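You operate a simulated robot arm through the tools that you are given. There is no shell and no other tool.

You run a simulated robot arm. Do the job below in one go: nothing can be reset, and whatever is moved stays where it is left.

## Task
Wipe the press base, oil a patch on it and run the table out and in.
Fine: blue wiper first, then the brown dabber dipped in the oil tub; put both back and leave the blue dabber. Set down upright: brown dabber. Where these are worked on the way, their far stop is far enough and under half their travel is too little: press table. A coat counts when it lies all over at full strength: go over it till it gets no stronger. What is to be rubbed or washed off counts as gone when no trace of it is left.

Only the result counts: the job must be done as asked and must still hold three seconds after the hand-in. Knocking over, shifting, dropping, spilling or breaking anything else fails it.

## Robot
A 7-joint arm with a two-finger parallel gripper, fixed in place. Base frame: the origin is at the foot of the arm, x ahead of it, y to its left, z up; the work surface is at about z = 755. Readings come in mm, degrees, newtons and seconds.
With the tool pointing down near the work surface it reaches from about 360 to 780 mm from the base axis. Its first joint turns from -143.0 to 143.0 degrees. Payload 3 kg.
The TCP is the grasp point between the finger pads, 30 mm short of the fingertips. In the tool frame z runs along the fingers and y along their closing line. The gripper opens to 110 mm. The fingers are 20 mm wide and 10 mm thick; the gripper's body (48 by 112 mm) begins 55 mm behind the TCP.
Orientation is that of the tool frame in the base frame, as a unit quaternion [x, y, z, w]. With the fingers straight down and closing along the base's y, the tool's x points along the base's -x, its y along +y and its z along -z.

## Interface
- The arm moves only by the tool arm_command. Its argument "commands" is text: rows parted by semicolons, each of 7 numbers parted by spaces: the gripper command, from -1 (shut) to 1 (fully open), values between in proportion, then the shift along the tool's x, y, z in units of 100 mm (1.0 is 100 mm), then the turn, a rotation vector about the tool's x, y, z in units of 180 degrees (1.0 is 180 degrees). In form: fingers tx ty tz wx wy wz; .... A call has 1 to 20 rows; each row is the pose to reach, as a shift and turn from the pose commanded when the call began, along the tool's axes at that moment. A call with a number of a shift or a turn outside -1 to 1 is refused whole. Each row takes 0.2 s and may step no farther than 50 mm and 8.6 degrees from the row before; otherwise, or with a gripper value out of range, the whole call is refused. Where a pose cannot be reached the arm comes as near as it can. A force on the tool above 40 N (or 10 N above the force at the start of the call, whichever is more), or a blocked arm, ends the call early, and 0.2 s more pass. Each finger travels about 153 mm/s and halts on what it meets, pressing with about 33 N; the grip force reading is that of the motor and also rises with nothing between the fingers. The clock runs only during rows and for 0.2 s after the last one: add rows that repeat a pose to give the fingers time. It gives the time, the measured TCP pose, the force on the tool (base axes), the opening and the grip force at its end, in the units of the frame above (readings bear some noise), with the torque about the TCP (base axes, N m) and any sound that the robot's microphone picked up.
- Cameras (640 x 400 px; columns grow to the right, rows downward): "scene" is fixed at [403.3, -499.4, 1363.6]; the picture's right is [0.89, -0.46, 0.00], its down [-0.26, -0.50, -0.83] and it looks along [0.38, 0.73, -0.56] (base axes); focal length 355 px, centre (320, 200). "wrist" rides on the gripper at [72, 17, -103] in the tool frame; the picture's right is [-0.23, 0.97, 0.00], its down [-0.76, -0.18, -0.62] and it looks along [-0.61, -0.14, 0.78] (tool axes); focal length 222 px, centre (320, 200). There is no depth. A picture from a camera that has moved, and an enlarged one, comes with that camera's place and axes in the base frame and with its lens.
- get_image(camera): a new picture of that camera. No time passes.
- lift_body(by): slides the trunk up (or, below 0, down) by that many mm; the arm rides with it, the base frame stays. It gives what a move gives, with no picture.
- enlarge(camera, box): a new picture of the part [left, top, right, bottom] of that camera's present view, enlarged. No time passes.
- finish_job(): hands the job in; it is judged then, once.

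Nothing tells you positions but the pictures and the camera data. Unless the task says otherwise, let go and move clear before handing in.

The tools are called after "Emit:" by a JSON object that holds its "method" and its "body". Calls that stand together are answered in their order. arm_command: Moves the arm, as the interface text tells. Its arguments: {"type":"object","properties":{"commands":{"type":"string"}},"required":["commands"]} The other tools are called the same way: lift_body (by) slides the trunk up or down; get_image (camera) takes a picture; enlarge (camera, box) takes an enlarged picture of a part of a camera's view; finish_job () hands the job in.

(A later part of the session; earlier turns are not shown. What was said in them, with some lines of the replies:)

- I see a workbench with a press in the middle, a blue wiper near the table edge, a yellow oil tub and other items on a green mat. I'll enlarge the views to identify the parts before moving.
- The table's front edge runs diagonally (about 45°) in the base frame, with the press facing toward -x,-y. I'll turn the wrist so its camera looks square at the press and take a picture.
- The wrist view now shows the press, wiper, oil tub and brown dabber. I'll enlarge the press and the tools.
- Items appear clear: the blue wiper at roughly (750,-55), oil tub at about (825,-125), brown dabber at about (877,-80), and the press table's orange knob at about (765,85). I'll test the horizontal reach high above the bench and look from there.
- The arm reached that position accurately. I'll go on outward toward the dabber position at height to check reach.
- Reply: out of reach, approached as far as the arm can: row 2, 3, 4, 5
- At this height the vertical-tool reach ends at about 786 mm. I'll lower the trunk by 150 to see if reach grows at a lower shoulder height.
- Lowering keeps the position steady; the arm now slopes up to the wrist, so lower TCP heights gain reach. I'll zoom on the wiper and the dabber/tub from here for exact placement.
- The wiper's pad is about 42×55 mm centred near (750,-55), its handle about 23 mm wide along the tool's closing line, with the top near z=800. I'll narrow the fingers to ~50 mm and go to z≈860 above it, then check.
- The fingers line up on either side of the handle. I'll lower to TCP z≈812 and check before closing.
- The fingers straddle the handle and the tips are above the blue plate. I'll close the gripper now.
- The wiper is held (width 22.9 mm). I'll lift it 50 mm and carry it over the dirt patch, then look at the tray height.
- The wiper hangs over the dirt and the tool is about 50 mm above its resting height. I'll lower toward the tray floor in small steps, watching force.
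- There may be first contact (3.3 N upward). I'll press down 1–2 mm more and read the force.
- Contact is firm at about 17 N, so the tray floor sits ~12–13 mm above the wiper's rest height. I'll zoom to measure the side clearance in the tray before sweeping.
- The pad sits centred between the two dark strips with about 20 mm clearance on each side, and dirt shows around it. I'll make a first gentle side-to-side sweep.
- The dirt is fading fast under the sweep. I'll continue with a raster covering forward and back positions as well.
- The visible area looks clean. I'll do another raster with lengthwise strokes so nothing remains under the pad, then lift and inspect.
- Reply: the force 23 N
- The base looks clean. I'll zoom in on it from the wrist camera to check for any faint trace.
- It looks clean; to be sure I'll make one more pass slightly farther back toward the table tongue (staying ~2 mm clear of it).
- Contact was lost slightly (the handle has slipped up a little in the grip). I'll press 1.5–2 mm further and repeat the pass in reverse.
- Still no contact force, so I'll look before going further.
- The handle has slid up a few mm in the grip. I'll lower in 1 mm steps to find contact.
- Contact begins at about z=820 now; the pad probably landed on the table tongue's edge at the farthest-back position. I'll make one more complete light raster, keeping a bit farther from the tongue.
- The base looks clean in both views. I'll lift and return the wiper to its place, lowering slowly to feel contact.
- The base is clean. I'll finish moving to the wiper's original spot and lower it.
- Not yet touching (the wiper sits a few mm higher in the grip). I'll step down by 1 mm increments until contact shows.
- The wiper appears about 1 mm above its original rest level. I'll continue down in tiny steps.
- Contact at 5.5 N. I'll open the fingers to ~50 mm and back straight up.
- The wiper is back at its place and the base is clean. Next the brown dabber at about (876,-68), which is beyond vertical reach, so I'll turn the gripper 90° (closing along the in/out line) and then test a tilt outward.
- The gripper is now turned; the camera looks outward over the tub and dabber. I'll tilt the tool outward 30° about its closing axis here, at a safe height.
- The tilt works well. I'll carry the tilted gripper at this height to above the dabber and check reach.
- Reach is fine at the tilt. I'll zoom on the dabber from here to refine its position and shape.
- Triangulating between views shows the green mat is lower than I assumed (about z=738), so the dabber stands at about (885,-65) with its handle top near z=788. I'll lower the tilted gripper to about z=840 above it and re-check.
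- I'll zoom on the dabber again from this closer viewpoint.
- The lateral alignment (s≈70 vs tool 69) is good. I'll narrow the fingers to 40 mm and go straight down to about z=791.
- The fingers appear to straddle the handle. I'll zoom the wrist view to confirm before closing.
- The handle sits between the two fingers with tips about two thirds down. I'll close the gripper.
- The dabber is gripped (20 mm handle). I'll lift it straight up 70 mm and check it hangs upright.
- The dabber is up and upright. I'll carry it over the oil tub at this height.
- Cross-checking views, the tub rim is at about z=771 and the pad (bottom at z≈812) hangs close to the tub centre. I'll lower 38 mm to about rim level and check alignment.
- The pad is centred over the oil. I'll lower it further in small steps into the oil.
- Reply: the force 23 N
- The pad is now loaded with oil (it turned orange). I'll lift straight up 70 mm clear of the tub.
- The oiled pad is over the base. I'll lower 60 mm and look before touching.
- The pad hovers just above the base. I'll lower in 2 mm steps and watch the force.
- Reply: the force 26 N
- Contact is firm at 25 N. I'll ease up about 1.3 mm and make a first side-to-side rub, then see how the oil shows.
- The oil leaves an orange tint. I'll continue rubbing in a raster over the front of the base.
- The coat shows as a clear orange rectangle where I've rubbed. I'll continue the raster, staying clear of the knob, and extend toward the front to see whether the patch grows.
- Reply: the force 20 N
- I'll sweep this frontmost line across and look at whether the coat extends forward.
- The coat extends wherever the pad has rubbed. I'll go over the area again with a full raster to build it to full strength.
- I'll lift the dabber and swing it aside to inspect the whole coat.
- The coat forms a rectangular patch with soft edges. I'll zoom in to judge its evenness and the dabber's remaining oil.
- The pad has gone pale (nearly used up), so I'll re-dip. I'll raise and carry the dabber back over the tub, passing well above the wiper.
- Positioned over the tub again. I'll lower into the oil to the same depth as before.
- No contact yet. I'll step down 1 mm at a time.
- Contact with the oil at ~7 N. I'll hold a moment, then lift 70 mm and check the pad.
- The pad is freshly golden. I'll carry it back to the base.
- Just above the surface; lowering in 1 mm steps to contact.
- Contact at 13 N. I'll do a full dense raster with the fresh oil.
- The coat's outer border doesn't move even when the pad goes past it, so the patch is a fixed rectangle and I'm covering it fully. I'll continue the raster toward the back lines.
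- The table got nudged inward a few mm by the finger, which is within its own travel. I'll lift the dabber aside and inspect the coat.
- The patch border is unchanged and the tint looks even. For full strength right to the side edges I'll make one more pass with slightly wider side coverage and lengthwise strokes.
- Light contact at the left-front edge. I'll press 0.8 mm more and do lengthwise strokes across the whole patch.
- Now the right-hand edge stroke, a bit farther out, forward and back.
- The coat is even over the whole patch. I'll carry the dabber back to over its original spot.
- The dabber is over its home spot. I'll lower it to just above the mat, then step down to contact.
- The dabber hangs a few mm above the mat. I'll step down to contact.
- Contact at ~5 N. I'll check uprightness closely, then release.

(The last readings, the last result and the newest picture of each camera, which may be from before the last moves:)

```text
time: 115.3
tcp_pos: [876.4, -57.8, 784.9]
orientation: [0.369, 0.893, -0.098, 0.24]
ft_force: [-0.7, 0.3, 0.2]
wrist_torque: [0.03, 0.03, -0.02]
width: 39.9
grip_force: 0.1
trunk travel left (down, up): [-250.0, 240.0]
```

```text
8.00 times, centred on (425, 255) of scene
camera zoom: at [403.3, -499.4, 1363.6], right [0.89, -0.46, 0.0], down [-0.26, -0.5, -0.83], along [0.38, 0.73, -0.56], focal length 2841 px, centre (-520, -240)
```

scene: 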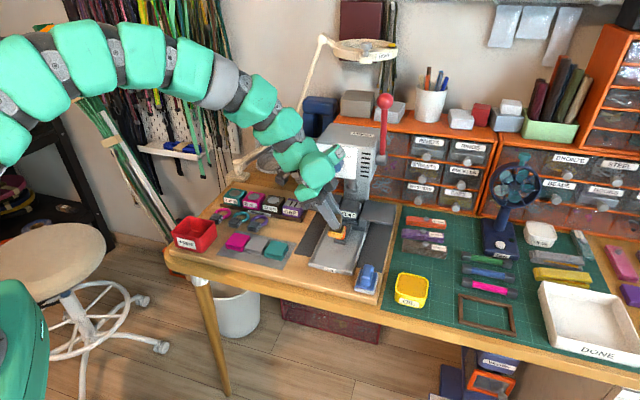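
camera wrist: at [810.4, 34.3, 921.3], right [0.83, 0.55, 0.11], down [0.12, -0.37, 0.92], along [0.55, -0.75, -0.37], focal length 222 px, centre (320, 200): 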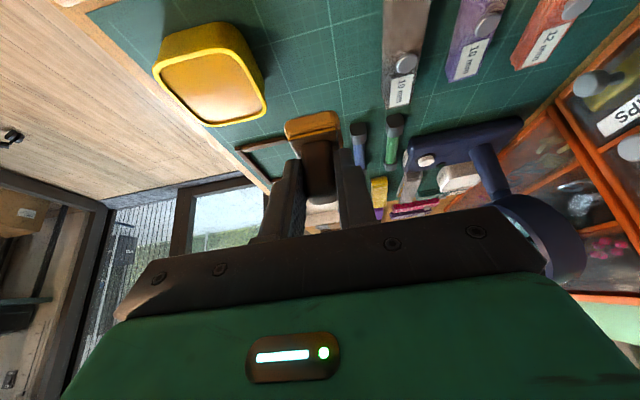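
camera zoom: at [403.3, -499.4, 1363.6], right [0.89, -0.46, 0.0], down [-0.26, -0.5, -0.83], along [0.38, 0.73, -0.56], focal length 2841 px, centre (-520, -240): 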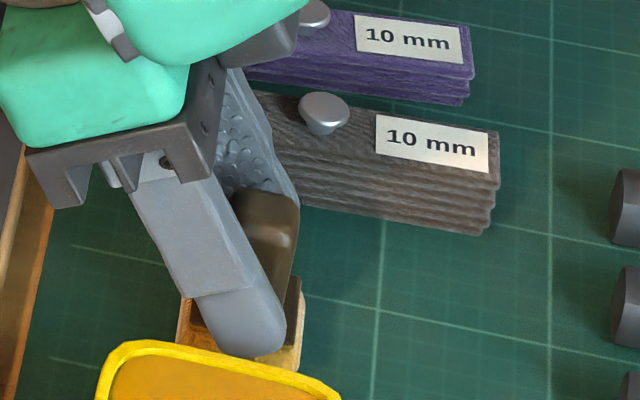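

The dabber stands upright on its spot. I'll withdraw straight up.

Emit:
{"method": "arm_command", "body": {"commands": "-0.273 -0.05 0 -0.087 0 0 0; -0.273 -0.15 0 -0.26 0 0 0; -0.273 -0.3 0 -0.52 0 0 0; -0.273 -0.45 0 -0.779 0 0 0; -0.273 -0.45 0 -0.779 0 0 0"}}

Emit:
{"method": "enlarge", "body": {"camera": "scene", "box": [385, 205, 465, 305]}}

Emit:
{"method": "get_image", "body": {"camera": "wrist"}}

```text
time: 116.5
tcp_pos: [877.5, -58.8, 876.2]
orientation: [0.369, 0.893, -0.099, 0.24]
ft_force: [0.2, -0.2, -0.5]
wrist_torque: [0.0, 0.0, -0.01]
width: 39.8
grip_force: 0.0
trunk travel left (down, up): [-250.0, 240.0]
```

```text
4.00 times, centred on (425, 255) of scene
camera zoom: at [403.3, -499.4, 1363.6], right [0.89, -0.46, 0.0], down [-0.26, -0.5, -0.83], along [0.38, 0.73, -0.56], focal length 1420 px, centre (-100, -20)
```

zoom: 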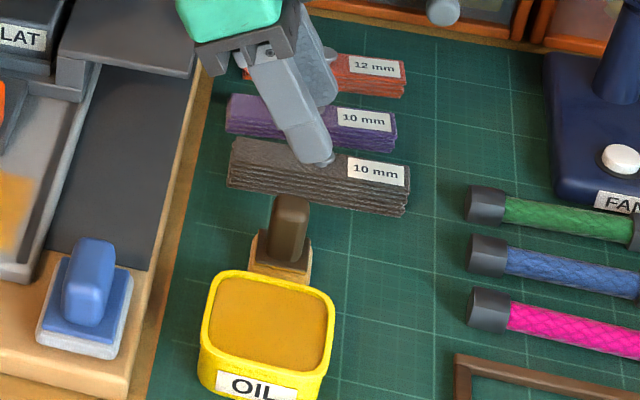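

```text
taken
camera wrist: at [809.2, 33.5, 926.7], right [0.83, 0.55, 0.11], down [0.12, -0.37, 0.92], along [0.55, -0.75, -0.37], focal length 222 px, centre (320, 200)
```

wrist: 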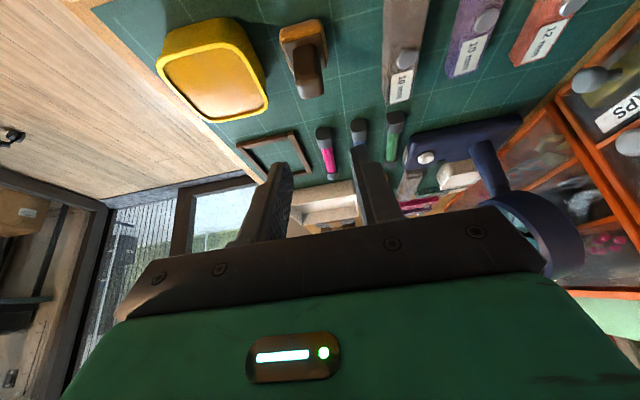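

The dabber is back in place beside the tub. Next the press table: I'll look at the press head clearance around the orange knob.

Emit:
{"method": "get_image", "body": {"camera": "scene"}}

Emit:
{"method": "enlarge", "body": {"camera": "scene", "box": [290, 80, 430, 280]}}

```text
taken
```

scene: 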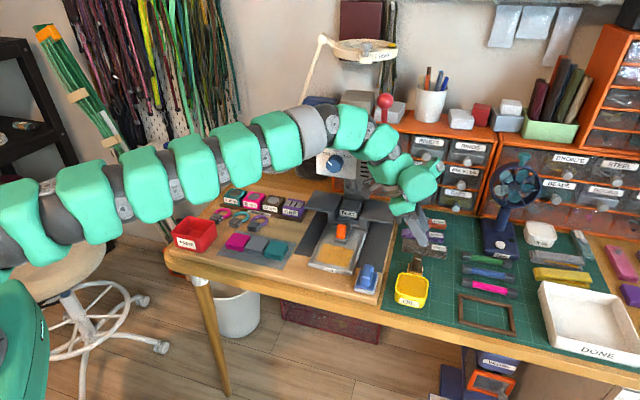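

```text
2.00 times, centred on (360, 180) of scene
camera zoom: at [403.3, -499.4, 1363.6], right [0.89, -0.46, 0.0], down [-0.26, -0.5, -0.83], along [0.38, 0.73, -0.56], focal length 710 px, centre (240, 240)
```

zoom: 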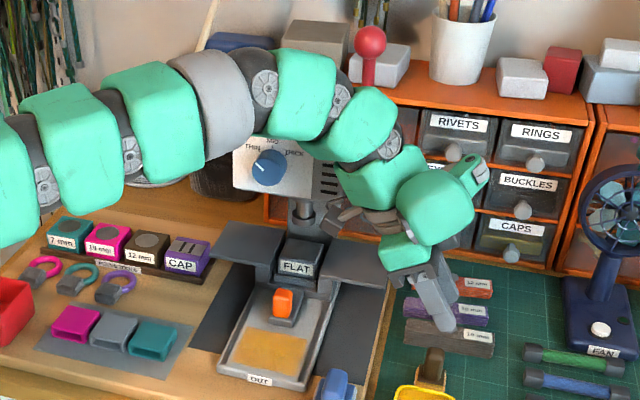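

I'll move back over the front of the base at a safe height, then untilt, yaw back by 90°, and tilt so the hand leans toward the front (clear of the press head).

Emit:
{"method": "arm_command", "body": {"commands": "-0.273 0.275 -0.12 -0.274 0 0 0; -0.273 0.5495 -0.24 -0.548 0 0 0"}}

Emit:
{"method": "arm_command", "body": {"commands": "-0.273 0.275 -0.12 -0.274 0 0 0; -0.273 0.5495 -0.24 -0.548 0 0 0; -0.273 0.5495 -0.24 -0.548 0 0 0"}}

Emit:
{"method": "arm_command", "body": {"commands": "-0.273 0 0 0 0 0.042 0; -0.273 0 0 0 0 0.084 0; -0.273 0 0 0 0 0.126 0; -0.273 0 0 0 0 0.1667 0; -0.273 0 0 0 0 0.1667 0"}}

Emit:
{"method": "arm_command", "body": {"commands": "-0.273 0 0 0 0 0 -0.0455; -0.273 0 0 0 0 0 -0.091; -0.273 0 0 0 0 0 -0.1365; -0.273 0 0 0 0 0 -0.182; -0.273 0 0 0 0 0 -0.2275; -0.273 0 0 0 0 0 -0.273; -0.273 0 0 0 0 0 -0.3185; -0.273 0 0 0 0 0 -0.364; -0.273 0 0 0 0 0 -0.4095; -0.273 0 0 0 0 0 -0.455; -0.273 0 0 0 0 0 -0.5; -0.273 0 0 0 0 0 -0.5"}}

Emit:
{"method": "get_image", "body": {"camera": "wrist"}}

Emit:
{"method": "get_image", "body": {"camera": "scene"}}

```text
time: 117.2
tcp_pos: [806.6, -23.4, 895.2]
orientation: [0.37, 0.892, -0.099, 0.238]
ft_force: [0.4, 0.1, -0.2]
wrist_torque: [0.0, 0.01, 0.0]
width: 39.9
grip_force: 0.1
trunk travel left (down, up): [-250.0, 240.0]
```

```text
time: 118.0
tcp_pos: [737.2, 15.4, 914.9]
orientation: [0.37, 0.892, -0.099, 0.24]
ft_force: [0.3, 0.0, -0.5]
wrist_torque: [0.02, 0.01, -0.01]
width: 40.1
grip_force: 0.1
trunk travel left (down, up): [-250.0, 240.0]
```

```text
time: 119.2
tcp_pos: [737.8, 12.6, 915.0]
orientation: [0.383, 0.924, 0.001, 0.0]
ft_force: [-0.4, 0.3, -0.1]
wrist_torque: [-0.01, 0.03, 0.0]
width: 40.1
grip_force: 0.1
trunk travel left (down, up): [-250.0, 240.0]
```

```text
time: 121.8
tcp_pos: [738.5, 14.3, 916.2]
orientation: [-0.384, 0.923, 0.0, 0.0]
ft_force: [0.6, -1.0, 0.4]
wrist_torque: [-0.01, 0.02, -0.04]
width: 39.8
grip_force: 0.2
trunk travel left (down, up): [-250.0, 240.0]
```

```text
taken
camera wrist: at [675.0, -25.7, 1017.6], right [-0.53, 0.85, 0.0], down [0.66, 0.41, 0.62], along [0.53, 0.33, -0.78], focal length 222 px, centre (320, 200)
```

wrist: 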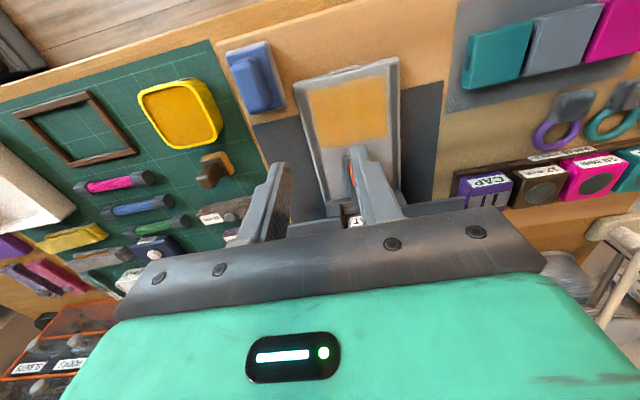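

```text
taken
```

scene: 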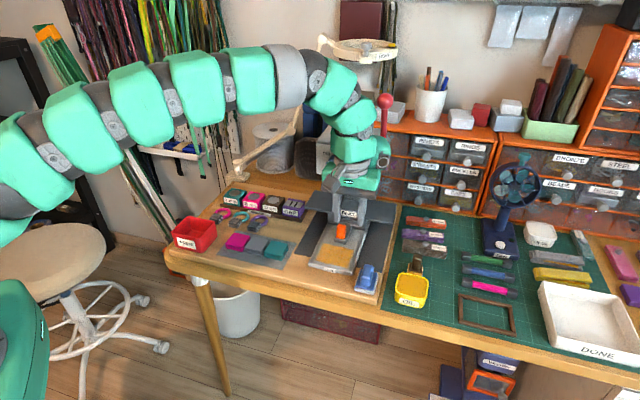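

The coat shows as a uniform rectangle from above. I'll zoom in on it and on the table knob.

Emit:
{"method": "enlarge", "body": {"camera": "wrist", "box": [280, 50, 430, 230]}}

Emit:
{"method": "enlarge", "body": {"camera": "scene", "box": [300, 190, 400, 280]}}

```text
2.22 times, centred on (355, 140) of wrist
camera zoom: at [675.0, -25.7, 1017.6], right [-0.53, 0.85, 0.0], down [0.66, 0.41, 0.62], along [0.53, 0.33, -0.78], focal length 494 px, centre (242, 333)
```

zoom: 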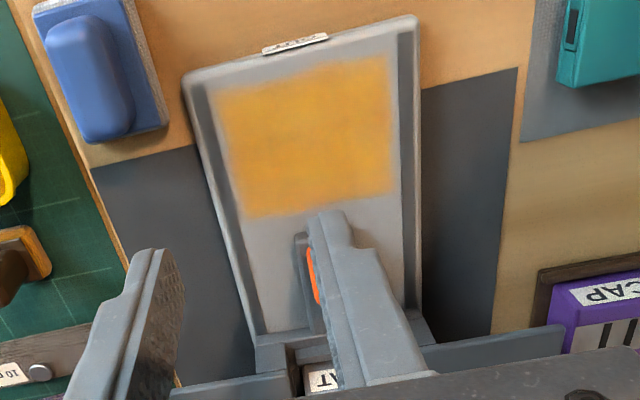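

```text
4.44 times, centred on (350, 235) of scene
camera zoom: at [403.3, -499.4, 1363.6], right [0.89, -0.46, 0.0], down [-0.26, -0.5, -0.83], along [0.38, 0.73, -0.56], focal length 1578 px, centre (187, 44)
```

zoom: 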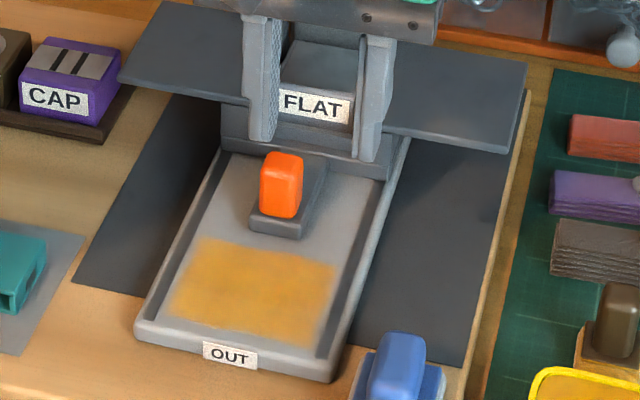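

The knob's centre works out at about (766, 85.5, 797). I'll tilt the hand so it leans toward the front and move to a pre-grasp pose along the approach line.

Emit:
{"method": "arm_command", "body": {"commands": "-0.09 0 0 0 0 -0.042 0; -0.09 0 0 0 0 -0.084 0; -0.09 0 0 0 0 -0.126 0; -0.09 0 0 0 0 -0.1667 0; -0.09 0 0 0 0 -0.1667 0"}}

Emit:
{"method": "arm_command", "body": {"commands": "-0.09 0 0.155 0.29 0 0 0; -0.09 0 0.308 0.577 0 0 0; -0.09 0 0.308 0.577 0 0 0"}}

Emit:
{"method": "get_image", "body": {"camera": "wrist"}}

Emit:
{"method": "enlarge", "body": {"camera": "scene", "box": [300, 190, 400, 280]}}

```text
time: 123.0
tcp_pos: [737.1, 14.6, 914.9]
orientation: [-0.37, 0.892, 0.099, 0.24]
ft_force: [-0.3, 0.6, -0.1]
wrist_torque: [-0.01, -0.01, -0.03]
width: 49.9
grip_force: 0.0
trunk travel left (down, up): [-250.0, 240.0]
```

```text
time: 123.8
tcp_pos: [736.5, 55.7, 865.1]
orientation: [-0.37, 0.892, 0.099, 0.239]
ft_force: [0.0, 0.5, -0.4]
wrist_torque: [0.03, -0.02, -0.01]
width: 50.0
grip_force: 0.1
trunk travel left (down, up): [-250.0, 240.0]
```

```text
taken
camera wrist: at [644.5, -13.4, 917.4], right [-0.55, 0.83, 0.11], down [0.37, 0.12, 0.92], along [0.75, 0.55, -0.37], focal length 222 px, centre (320, 200)
```

wrist: 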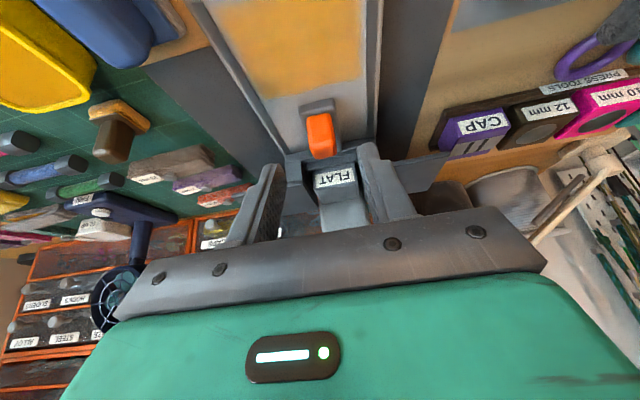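

```text
4.44 times, centred on (350, 235) of scene
camera zoom: at [403.3, -499.4, 1363.6], right [0.89, -0.46, 0.0], down [-0.26, -0.5, -0.83], along [0.38, 0.73, -0.56], focal length 1578 px, centre (187, 44)
```

zoom: 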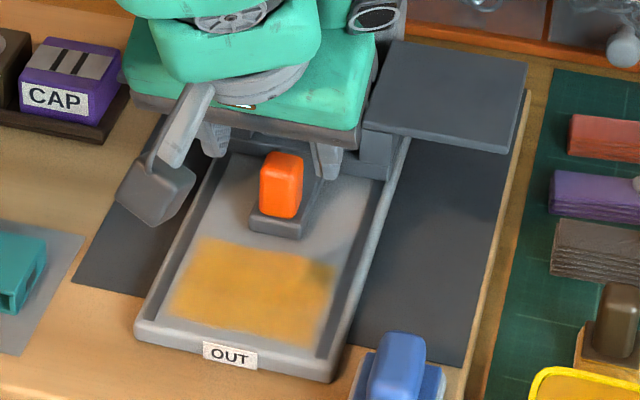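

The tool axis points right at the knob. I'll advance along the tool axis 45 mm and check before the last bit.

Emit:
{"method": "arm_command", "body": {"commands": "-0.09 0 0 0.15 0 0 0; -0.09 0 0 0.3 0 0 0; -0.09 0 0 0.45 0 0 0; -0.09 0 0 0.45 0 0 0"}}

Emit:
{"method": "enlarge", "body": {"camera": "wrist", "box": [230, 70, 410, 230]}}

Emit:
{"method": "enlarge", "body": {"camera": "scene", "box": [310, 200, 390, 270]}}

```text
time: 124.8
tcp_pos: [751.1, 72.4, 826.6]
orientation: [-0.371, 0.892, 0.099, 0.239]
ft_force: [0.1, -1.1, -0.3]
wrist_torque: [0.01, -0.01, 0.01]
width: 50.0
grip_force: 0.0
trunk travel left (down, up): [-250.0, 240.0]
```

```text
2.50 times, centred on (320, 150) of wrist
camera zoom: at [659.5, 2.6, 878.2], right [-0.55, 0.83, 0.11], down [0.37, 0.12, 0.92], along [0.75, 0.55, -0.37], focal length 555 px, centre (320, 325)
```

zoom: 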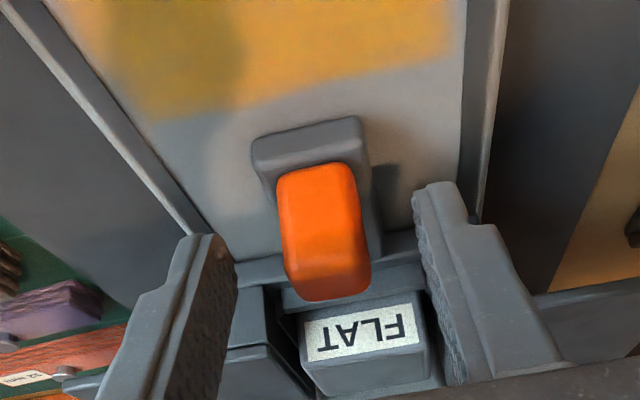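

```text
5.71 times, centred on (350, 235) of scene
camera zoom: at [403.3, -499.4, 1363.6], right [0.89, -0.46, 0.0], down [-0.26, -0.5, -0.83], along [0.38, 0.73, -0.56], focal length 2029 px, centre (149, 0)
```

zoom: 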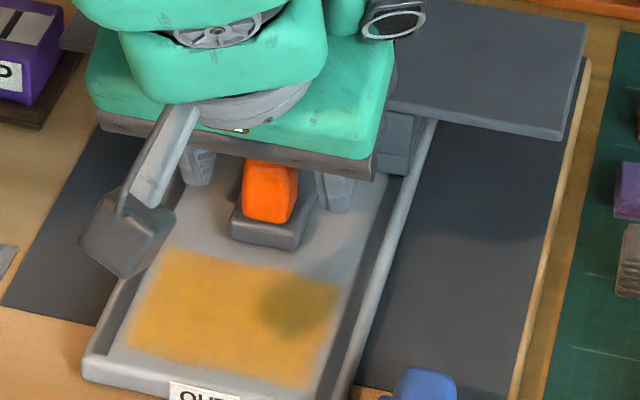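

The knob is centred between the fingers. I'll advance the last 15 mm and close on it.

Emit:
{"method": "arm_command", "body": {"commands": "-0.09 0 0 0.08 0 0 0; -0.09 0 0 0.15 0 0 0; -0.09 0 0 0.15 0 0 0; -0.6 0 0 0.15 0 0 0; -1 0 0 0.15 0 0 0; -1 0 0 0.15 0 0 0; -1 0 0 0.15 0 0 0"}}

Emit:
{"method": "enlarge", "body": {"camera": "wrist", "box": [230, 70, 410, 230]}}

Emit:
{"method": "enlarge", "body": {"camera": "scene", "box": [310, 200, 390, 270]}}

```text
time: 126.3
tcp_pos: [756.1, 77.5, 813.3]
orientation: [-0.371, 0.892, 0.1, 0.238]
ft_force: [-10.9, 5.5, -7.0]
wrist_torque: [-0.14, -0.35, -0.15]
width: 21.8
grip_force: 45.1
trunk travel left (down, up): [-250.0, 240.0]
```

```text
2.50 times, centred on (320, 150) of wrist
camera zoom: at [664.7, 8.4, 865.3], right [-0.55, 0.83, 0.11], down [0.37, 0.12, 0.92], along [0.75, 0.55, -0.38], focal length 555 px, centre (320, 325)
```

zoom: 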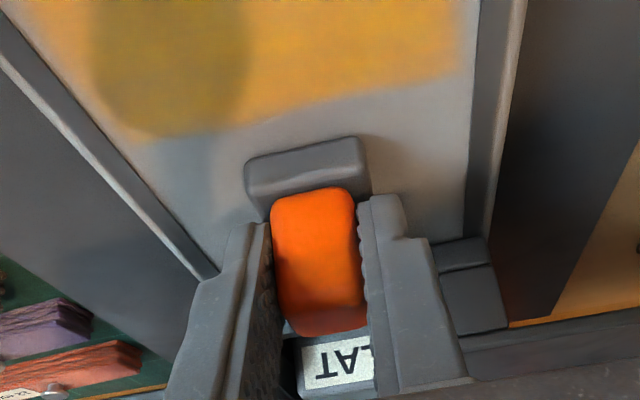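

```text
5.71 times, centred on (350, 235) of scene
camera zoom: at [403.3, -499.4, 1363.6], right [0.89, -0.46, 0.0], down [-0.26, -0.5, -0.83], along [0.38, 0.73, -0.56], focal length 2029 px, centre (149, 0)
```

zoom: 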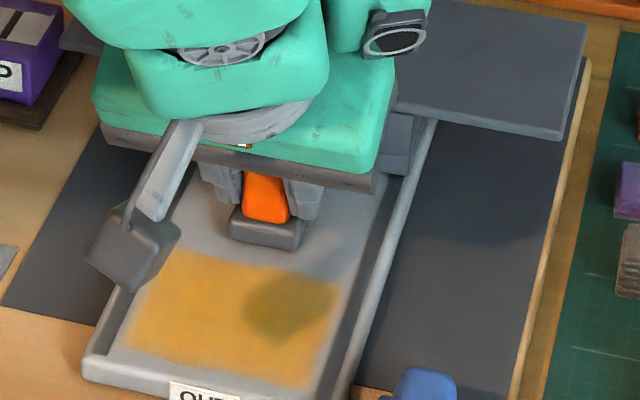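

The knob is gripped, with about 12 N sideways load. I'll relax sideways by ~1.2 mm and start pulling the table out toward the front.

Emit:
{"method": "arm_command", "body": {"commands": "-1 0 0.012 0 0 0 0; -1 0.026 0.012 -0.015 0 0 0; -1 0.052 0.012 -0.03 0 0 0; -1 0.087 0.012 -0.05 0 0 0"}}

Emit:
{"method": "enlarge", "body": {"camera": "scene", "box": [310, 200, 390, 270]}}

```text
time: 127.3
tcp_pos: [749.8, 70.7, 812.7]
orientation: [-0.37, 0.892, 0.1, 0.238]
ft_force: [-4.0, 7.1, -13.8]
wrist_torque: [0.7, -0.93, 0.0]
width: 21.7
grip_force: 44.5
trunk travel left (down, up): [-250.0, 240.0]
```

```text
5.71 times, centred on (350, 235) of scene
camera zoom: at [403.3, -499.4, 1363.6], right [0.89, -0.46, 0.0], down [-0.26, -0.5, -0.83], along [0.38, 0.73, -0.56], focal length 2029 px, centre (149, 0)
```

zoom: 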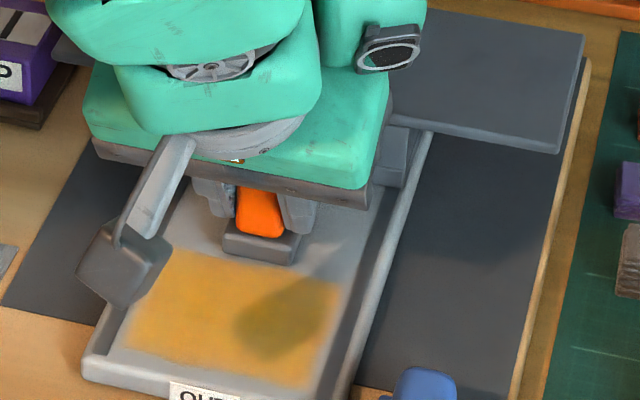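

The whole table moves with the knob. I'll continue pulling in 8 mm steps with small corrections, watching the force.

Emit:
{"method": "arm_command", "body": {"commands": "-1 0.005 0.008 0.0087 0 0 0; -1 0.0743 0.008 -0.0313 0 0 0; -1 0.1436 0.008 -0.0713 0 0 0; -1 0.2128 0.008 -0.1113 0 0 0; -1 0.2821 0.008 -0.1513 0 0 0; -1 0.3514 0.008 -0.1913 0 0 0"}}

Emit:
{"method": "enlarge", "body": {"camera": "scene", "box": [290, 190, 400, 285]}}

```text
time: 128.8
tcp_pos: [721.6, 42.1, 812.9]
orientation: [-0.37, 0.892, 0.099, 0.239]
ft_force: [8.1, -7.4, 2.7]
wrist_torque: [-0.26, 0.53, -0.07]
width: 21.7
grip_force: 44.6
trunk travel left (down, up): [-250.0, 240.0]
```

```text
4.21 times, centred on (345, 238) of scene
camera zoom: at [403.3, -499.4, 1363.6], right [0.89, -0.46, 0.0], down [-0.26, -0.5, -0.83], along [0.38, 0.73, -0.56], focal length 1495 px, centre (215, 42)
```

zoom: 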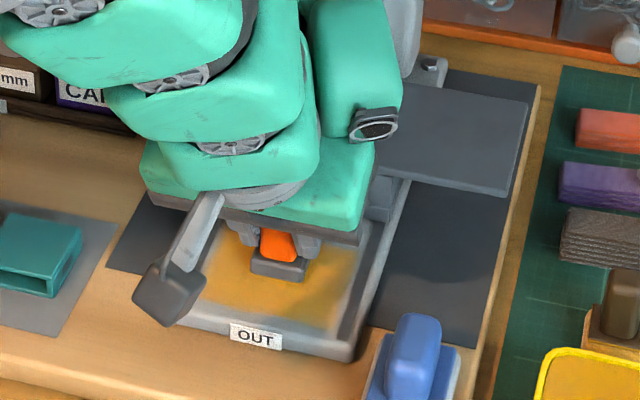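

About 50 mm out and moving freely. I'll continue to the outer stop.

Emit:
{"method": "arm_command", "body": {"commands": "-1 0.0693 -0.008 -0.04 0 0 0; -1 0.1386 -0.008 -0.08 0 0 0; -1 0.2078 -0.008 -0.12 0 0 0; -1 0.2771 -0.008 -0.16 0 0 0"}}

Emit:
{"method": "enlarge", "body": {"camera": "scene", "box": [290, 190, 400, 285]}}

```text
time: 129.8
tcp_pos: [698.8, 19.3, 813.3]
orientation: [-0.37, 0.892, 0.099, 0.239]
ft_force: [4.6, -3.8, 7.3]
wrist_torque: [0.67, -0.7, 0.02]
width: 21.7
grip_force: 44.4
trunk travel left (down, up): [-250.0, 240.0]
```

```text
4.21 times, centred on (345, 238) of scene
camera zoom: at [403.3, -499.4, 1363.6], right [0.89, -0.46, 0.0], down [-0.26, -0.5, -0.83], along [0.38, 0.73, -0.56], focal length 1495 px, centre (215, 42)
```

zoom: 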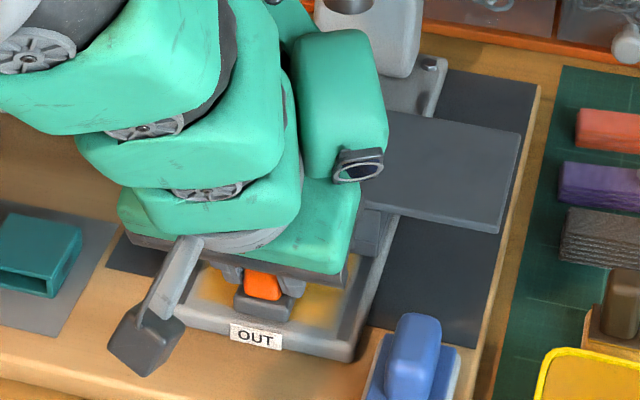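

Around 82 mm out. I'll keep pulling until the stop resists.

Emit:
{"method": "arm_command", "body": {"commands": "-1 0.052 0 -0.03 0 0 0; -1 0.104 0 -0.06 0 0 0; -1 0.156 0 -0.09 0 0 0; -1 0.208 0 -0.12 0 0 0"}}

Emit:
{"method": "enlarge", "body": {"camera": "scene", "box": [290, 190, 400, 285]}}

```text
time: 130.8
tcp_pos: [680.3, 2.7, 813.3]
orientation: [-0.369, 0.892, 0.1, 0.239]
ft_force: [9.2, -6.8, 26.9]
wrist_torque: [-0.04, 0.02, -0.04]
width: 22.1
grip_force: 45.4
trunk travel left (down, up): [-250.0, 240.0]
```

```text
4.21 times, centred on (345, 238) of scene
camera zoom: at [403.3, -499.4, 1363.6], right [0.89, -0.46, 0.0], down [-0.26, -0.5, -0.83], along [0.38, 0.73, -0.56], focal length 1495 px, centre (215, 42)
```

zoom: 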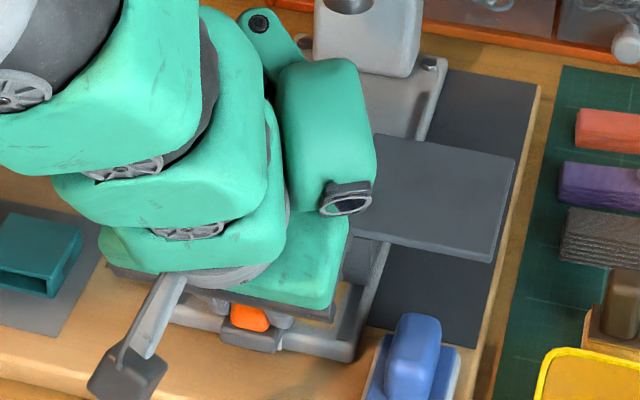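

Vertical load has built up (27 N), so I'll ease up about 1.2 mm and continue gently.

Emit:
{"method": "arm_command", "body": {"commands": "-1 -0.006 0.005 -0.0104 0 0 0; -1 0.029 0.005 -0.0304 0 0 0; -1 0.063 0.005 -0.0504 0 0 0; -1 0.098 0.005 -0.0704 0 0 0"}}

Emit:
{"method": "enlarge", "body": {"camera": "scene", "box": [290, 190, 400, 285]}}

```text
time: 131.8
tcp_pos: [672.9, -5.9, 813.4]
orientation: [-0.369, 0.893, 0.098, 0.239]
ft_force: [18.8, -16.7, 6.6]
wrist_torque: [0.0, -0.82, -0.1]
width: 22.0
grip_force: 45.3
trunk travel left (down, up): [-250.0, 240.0]
```

```text
4.21 times, centred on (345, 238) of scene
camera zoom: at [403.3, -499.4, 1363.6], right [0.89, -0.46, 0.0], down [-0.26, -0.5, -0.83], along [0.38, 0.73, -0.56], focal length 1495 px, centre (215, 42)
```

zoom: 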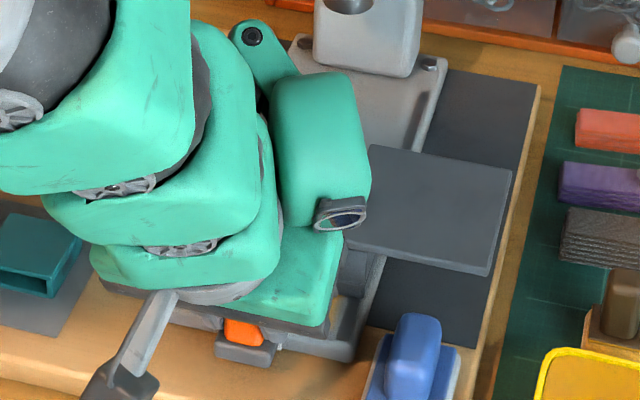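

It's about 120 mm out; a sideways load has built up from the wrong correction. I'll shift 2 mm back sideways and continue in small steps.

Emit:
{"method": "arm_command", "body": {"commands": "-1 0 -0.01 0 0 0 0; -1 0 -0.02 0 0 0 0; -1 0.026 -0.02 -0.015 0 0 0; -1 0.052 -0.02 -0.03 0 0 0"}}

Emit:
{"method": "enlarge", "body": {"camera": "scene", "box": [290, 190, 400, 285]}}

Emit:
{"method": "get_image", "body": {"camera": "wrist"}}

```text
time: 132.8
tcp_pos: [667.7, -11.1, 813.4]
orientation: [-0.37, 0.893, 0.099, 0.238]
ft_force: [4.8, -4.0, 9.8]
wrist_torque: [0.01, -0.37, -0.3]
width: 21.9
grip_force: 45.2
trunk travel left (down, up): [-250.0, 240.0]
```

```text
4.21 times, centred on (345, 238) of scene
camera zoom: at [403.3, -499.4, 1363.6], right [0.89, -0.46, 0.0], down [-0.26, -0.5, -0.83], along [0.38, 0.73, -0.56], focal length 1495 px, centre (215, 42)
```

zoom: 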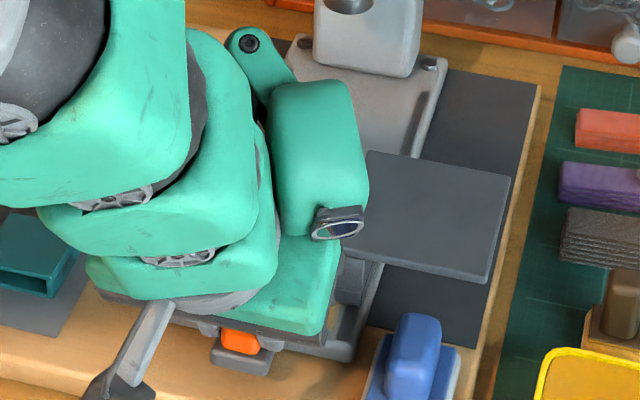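

```text
taken
camera wrist: at [576.7, -79.5, 865.0], right [-0.55, 0.83, 0.12], down [0.37, 0.12, 0.92], along [0.75, 0.55, -0.37], focal length 222 px, centre (320, 200)
```

wrist: 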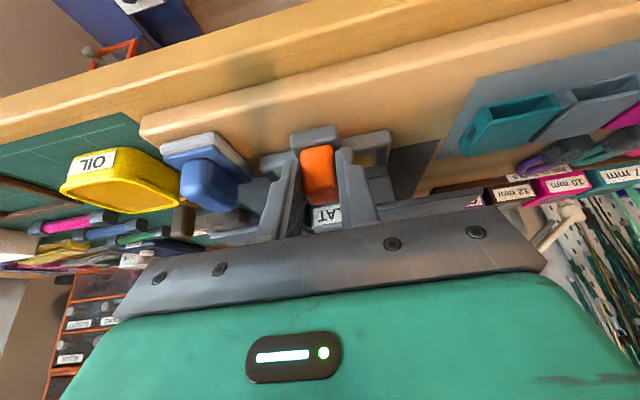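

About 125 mm out with no stop yet; the wing still has ~30 mm to the wiper. I'll continue in small steps toward the stop.

Emit:
{"method": "arm_command", "body": {"commands": "-1 0.026 -0.002 -0.015 0 0 0; -1 0.052 -0.004 -0.03 0 0 0; -1 0.078 -0.006 -0.045 0 0 0"}}

Emit:
{"method": "enlarge", "body": {"camera": "scene", "box": [290, 190, 400, 285]}}

```text
time: 133.6
tcp_pos: [663.8, -13.8, 814.1]
orientation: [-0.371, 0.892, 0.1, 0.238]
ft_force: [22.3, 24.9, -1.2]
wrist_torque: [-0.1, -0.58, -0.41]
width: 22.2
grip_force: 44.9
trunk travel left (down, up): [-250.0, 240.0]
```

```text
4.21 times, centred on (345, 238) of scene
camera zoom: at [403.3, -499.4, 1363.6], right [0.89, -0.46, 0.0], down [-0.26, -0.5, -0.83], along [0.38, 0.73, -0.56], focal length 1495 px, centre (215, 42)
```

zoom: 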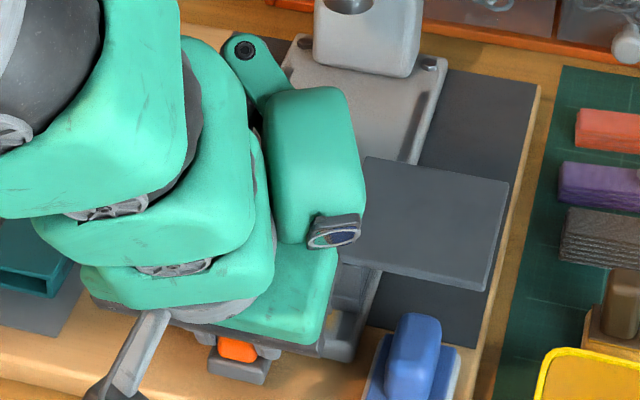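

The outer stop is reached (33 N along the slide, 130 mm of travel). Now I'll push the table back in.

Emit:
{"method": "arm_command", "body": {"commands": "-1 -0.043 0.001 0.025 0 0 0; -1 -0.113 0.001 0.065 0 0 0; -1 -0.182 0.002 0.105 0 0 0; -1 -0.251 0.002 0.145 0 0 0; -1 -0.32 0.003 0.185 0 0 0; -1 -0.39 0.003 0.225 0 0 0"}}

Emit:
{"method": "enlarge", "body": {"camera": "scene", "box": [290, 190, 400, 285]}}

```text
time: 134.9
tcp_pos: [694.7, 16.3, 813.0]
orientation: [-0.37, 0.892, 0.099, 0.239]
ft_force: [-5.0, 3.5, 1.6]
wrist_torque: [-0.52, 0.14, -0.26]
width: 22.1
grip_force: 45.2
trunk travel left (down, up): [-250.0, 240.0]
```

```text
4.21 times, centred on (345, 238) of scene
camera zoom: at [403.3, -499.4, 1363.6], right [0.89, -0.46, 0.0], down [-0.26, -0.5, -0.83], along [0.38, 0.73, -0.56], focal length 1495 px, centre (215, 42)
```

zoom: 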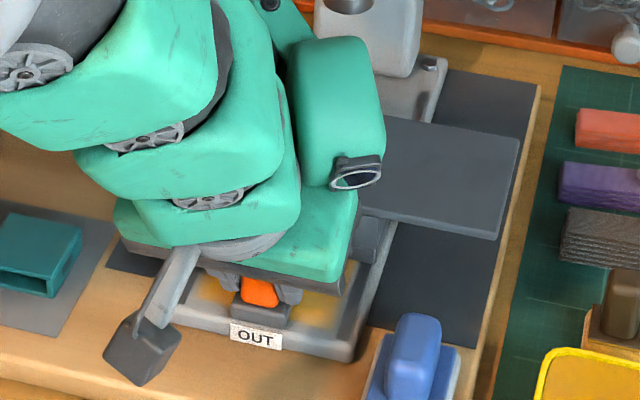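

It slides back freely. I'll continue pushing in.

Emit:
{"method": "arm_command", "body": {"commands": "-1 -0.069 0.001 0.04 0 0 0; -1 -0.139 0.001 0.08 0 0 0; -1 -0.208 0.002 0.12 0 0 0; -1 -0.277 0.002 0.16 0 0 0; -1 -0.346 0.003 0.2 0 0 0; -1 -0.416 0.003 0.24 0 0 0"}}

Emit:
{"method": "arm_command", "body": {"commands": "-1 -0.069 0.001 0.04 0 0 0; -1 -0.139 0.001 0.08 0 0 0; -1 -0.208 0.002 0.12 0 0 0; -1 -0.26 0.002 0.15 0 0 0"}}

Emit:
{"method": "enlarge", "body": {"camera": "scene", "box": [290, 190, 400, 285]}}

```text
time: 136.3
tcp_pos: [729.6, 49.9, 812.9]
orientation: [-0.371, 0.892, 0.1, 0.237]
ft_force: [-18.5, 17.4, -9.5]
wrist_torque: [0.0, -0.58, -0.32]
width: 21.8
grip_force: 45.2
trunk travel left (down, up): [-250.0, 240.0]
```

```text
time: 137.3
tcp_pos: [750.8, 70.9, 812.8]
orientation: [-0.371, 0.892, 0.099, 0.239]
ft_force: [-15.5, 14.2, -9.7]
wrist_torque: [-0.08, -0.06, -0.15]
width: 21.9
grip_force: 45.4
trunk travel left (down, up): [-250.0, 240.0]
```

```text
4.21 times, centred on (345, 238) of scene
camera zoom: at [403.3, -499.4, 1363.6], right [0.89, -0.46, 0.0], down [-0.26, -0.5, -0.83], along [0.38, 0.73, -0.56], focal length 1495 px, centre (215, 42)
```

zoom: 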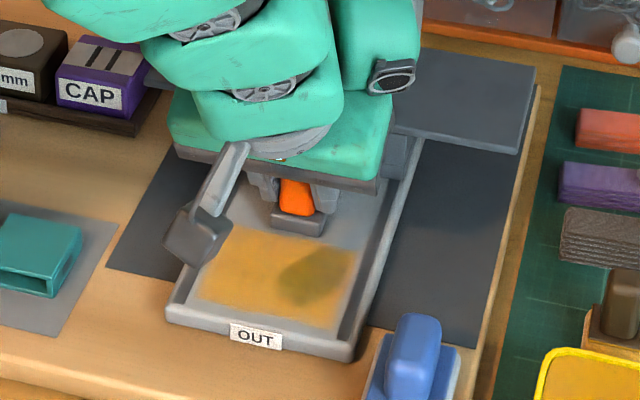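

Nearly in. I'll relax the side load by 1.5 mm and continue to the inner stop in small steps.

Emit:
{"method": "arm_command", "body": {"commands": "-1 0 0.008 0 0 0 0; -1 0 0.016 0 0 0 0; -1 -0.035 0.016 0.02 0 0 0; -1 -0.069 0.016 0.04 0 0 0; -1 -0.095 0.016 0.055 0 0 0"}}

Emit:
{"method": "enlarge", "body": {"camera": "scene", "box": [300, 190, 400, 280]}}

```text
time: 138.6
tcp_pos: [756.5, 77.9, 813.0]
orientation: [-0.37, 0.892, 0.1, 0.24]
ft_force: [-6.7, -5.3, -10.5]
wrist_torque: [0.2, -0.64, 0.05]
width: 22.2
grip_force: 45.1
trunk travel left (down, up): [-250.0, 240.0]
```

```text
4.44 times, centred on (350, 235) of scene
camera zoom: at [403.3, -499.4, 1363.6], right [0.89, -0.46, 0.0], down [-0.26, -0.5, -0.83], along [0.38, 0.73, -0.56], focal length 1578 px, centre (187, 44)
```

zoom: 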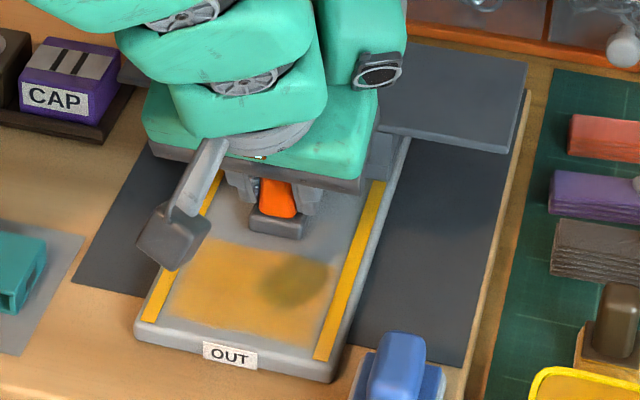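

The table is back in, and the two rails have turned golden – the oil has been run along them. I'll release the knob and back off along the tool axis.

Emit:
{"method": "arm_command", "body": {"commands": "-0.6 0 0 0 0 0 0; -0.09 0 0 0 0 0 0; -0.09 0 0 0 0 0 0; -0.09 0 0 -0.15 0 0 0; -0.09 0 0 -0.35 0 0 0; -0.09 0 0 -0.6 0 0 0; -0.09 0 0 -0.85 0 0 0; -0.09 0 0 -0.85 0 0 0"}}

Emit:
{"method": "enlarge", "body": {"camera": "scene", "box": [300, 190, 400, 280]}}

Emit:
{"method": "get_image", "body": {"camera": "wrist"}}

```text
time: 140.3
tcp_pos: [725.1, 49.3, 886.7]
orientation: [-0.37, 0.892, 0.099, 0.239]
ft_force: [-0.1, 0.1, -0.1]
wrist_torque: [-0.03, 0.04, 0.01]
width: 50.1
grip_force: 0.1
trunk travel left (down, up): [-250.0, 240.0]
```

```text
4.44 times, centred on (350, 235) of scene
camera zoom: at [403.3, -499.4, 1363.6], right [0.89, -0.46, 0.0], down [-0.26, -0.5, -0.83], along [0.38, 0.73, -0.56], focal length 1578 px, centre (187, 44)
```

zoom: 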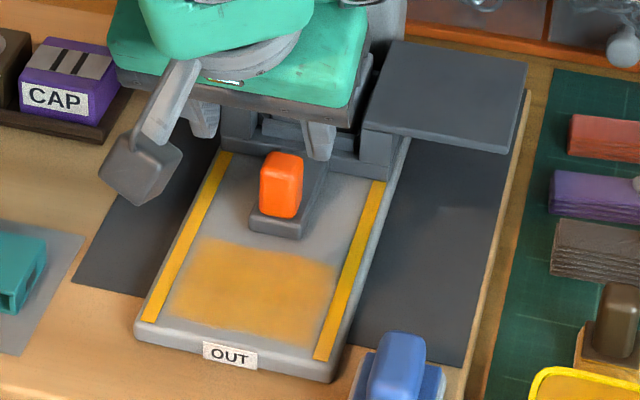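

```text
taken
camera wrist: at [634.1, -20.3, 938.6], right [-0.55, 0.83, 0.11], down [0.37, 0.12, 0.92], along [0.75, 0.55, -0.37], focal length 222 px, centre (320, 200)
```

wrist: 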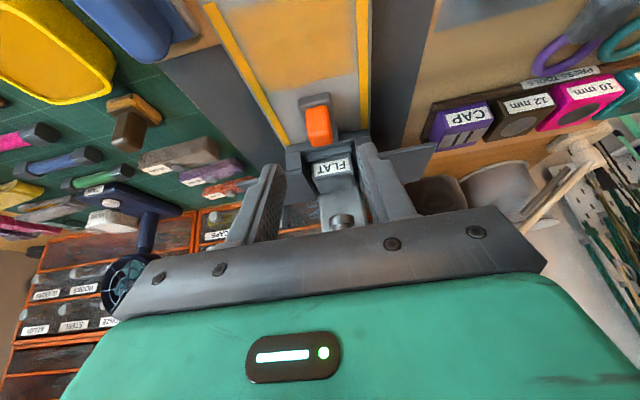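

All looks done. I'll check the coat, wiper, dabber and tub once more in close-up before moving clear.

Emit:
{"method": "enlarge", "body": {"camera": "wrist", "box": [190, 0, 400, 150]}}

Emit:
{"method": "enlarge", "body": {"camera": "scene", "box": [340, 230, 450, 310]}}

Emit:
{"method": "enlarge", "body": {"camera": "scene", "box": [328, 235, 378, 275]}}

```text
2.67 times, centred on (295, 75) of wrist
camera zoom: at [634.1, -20.3, 938.6], right [-0.55, 0.83, 0.11], down [0.37, 0.12, 0.92], along [0.75, 0.55, -0.37], focal length 592 px, centre (387, 533)
```

zoom: 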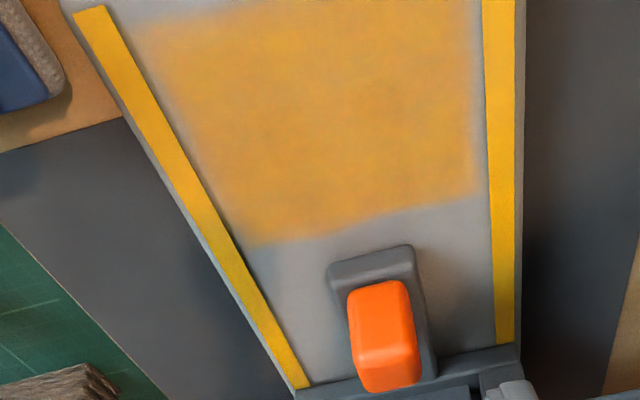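

```text
5.00 times, centred on (395, 270) of scene
camera zoom: at [403.3, -499.4, 1363.6], right [0.89, -0.46, 0.0], down [-0.26, -0.5, -0.83], along [0.38, 0.73, -0.56], focal length 1775 px, centre (-55, -150)
```

zoom: 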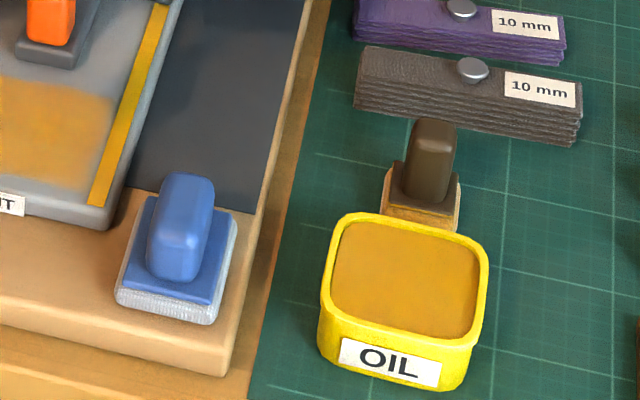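

```text
10.00 times, centred on (353, 255) of scene
camera zoom: at [403.3, -499.4, 1363.6], right [0.89, -0.46, 0.0], down [-0.26, -0.5, -0.83], along [0.38, 0.73, -0.56], focal length 3551 px, centre (-10, -350)
```

zoom: 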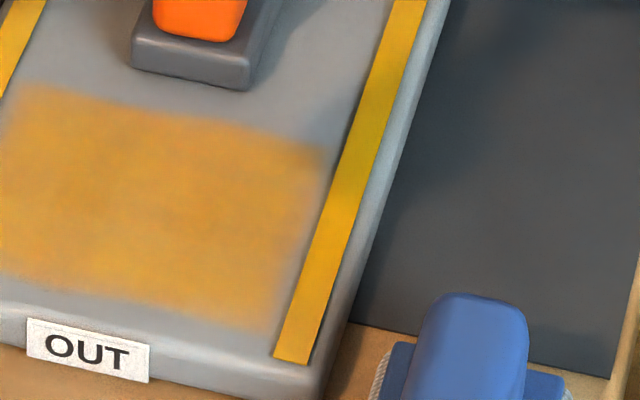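

Everything is in place: the wiper and dabber are back, the tub is undisturbed, the coat is even and the table is in. I'll lift the arm clear and take a last look.

Emit:
{"method": "arm_command", "body": {"commands": "-0.09 -0.092 0 -0.293 0 0 0; -0.09 -0.185 0 -0.586 0 0 0; -0.09 -0.277 0 -0.879 0 0 0; -0.09 -0.277 0 -0.879 0 0 0; -0.09 -0.277 0 -0.879 0 0 0"}}

Emit:
{"method": "get_image", "body": {"camera": "scene"}}

Emit:
{"method": "enlarge", "body": {"camera": "scene", "box": [290, 170, 450, 310]}}

```text
time: 141.6
tcp_pos: [712.5, 34.2, 978.1]
orientation: [-0.37, 0.892, 0.1, 0.24]
ft_force: [0.5, -0.9, -0.2]
wrist_torque: [0.0, -0.03, -0.03]
width: 50.1
grip_force: 0.0
trunk travel left (down, up): [-250.0, 240.0]
```

```text
taken
```

scene: 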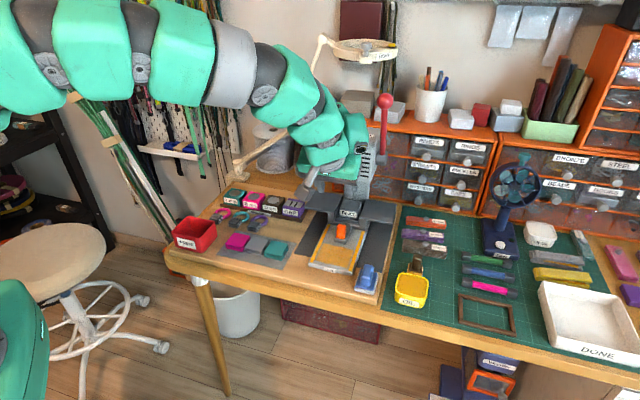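

```text
2.86 times, centred on (370, 240) of scene
camera zoom: at [403.3, -499.4, 1363.6], right [0.89, -0.46, 0.0], down [-0.26, -0.5, -0.83], along [0.38, 0.73, -0.56], focal length 1014 px, centre (177, 86)
```

zoom: 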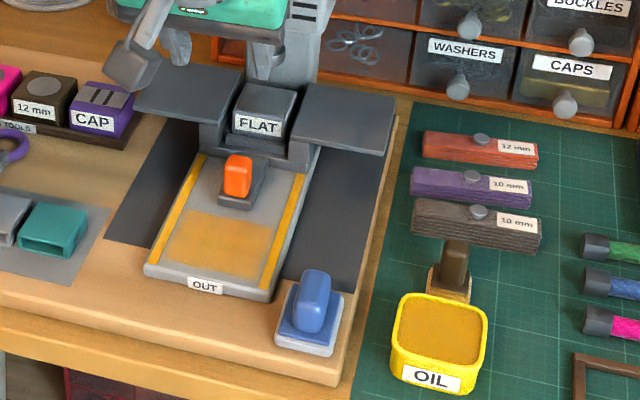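

The base is wiped and its patch oiled. The table has been run out to the stop and back in, both tools are back in place, and the arm is clear. I'll hand the job in.

Emit:
{"method": "finish_job", "body": {}}

```text
The job is handed in.
```

I wiped the press base, oiled the patch, and ran the table out and back in. The job is handed in; I don't have the judge's result.

- **Wipe:** the dark patch is gone, with no trace visible in either camera. The blue wiper is back where it stood.
- **Oil:** I loaded the brown dabber in the oil tub twice and went over the patch until the colour stopped deepening. The coat covers the whole rectangle evenly, with soft edges I couldn't sharpen by rubbing past them. The dabber is back beside the tub, upright.
- **Table:** I pulled it out about 130 mm to its far stop and pushed it back to the inner stop. The two rails turned golden when it got back in. While oiling, a finger nudged the table inward by about 4 mm.
- **Blue dabber:** I never saw one on the bench. The only blue tool I found took the dirt off, so I took it to be the wiper.

Nothing else on the bench looked moved in the last pictures.
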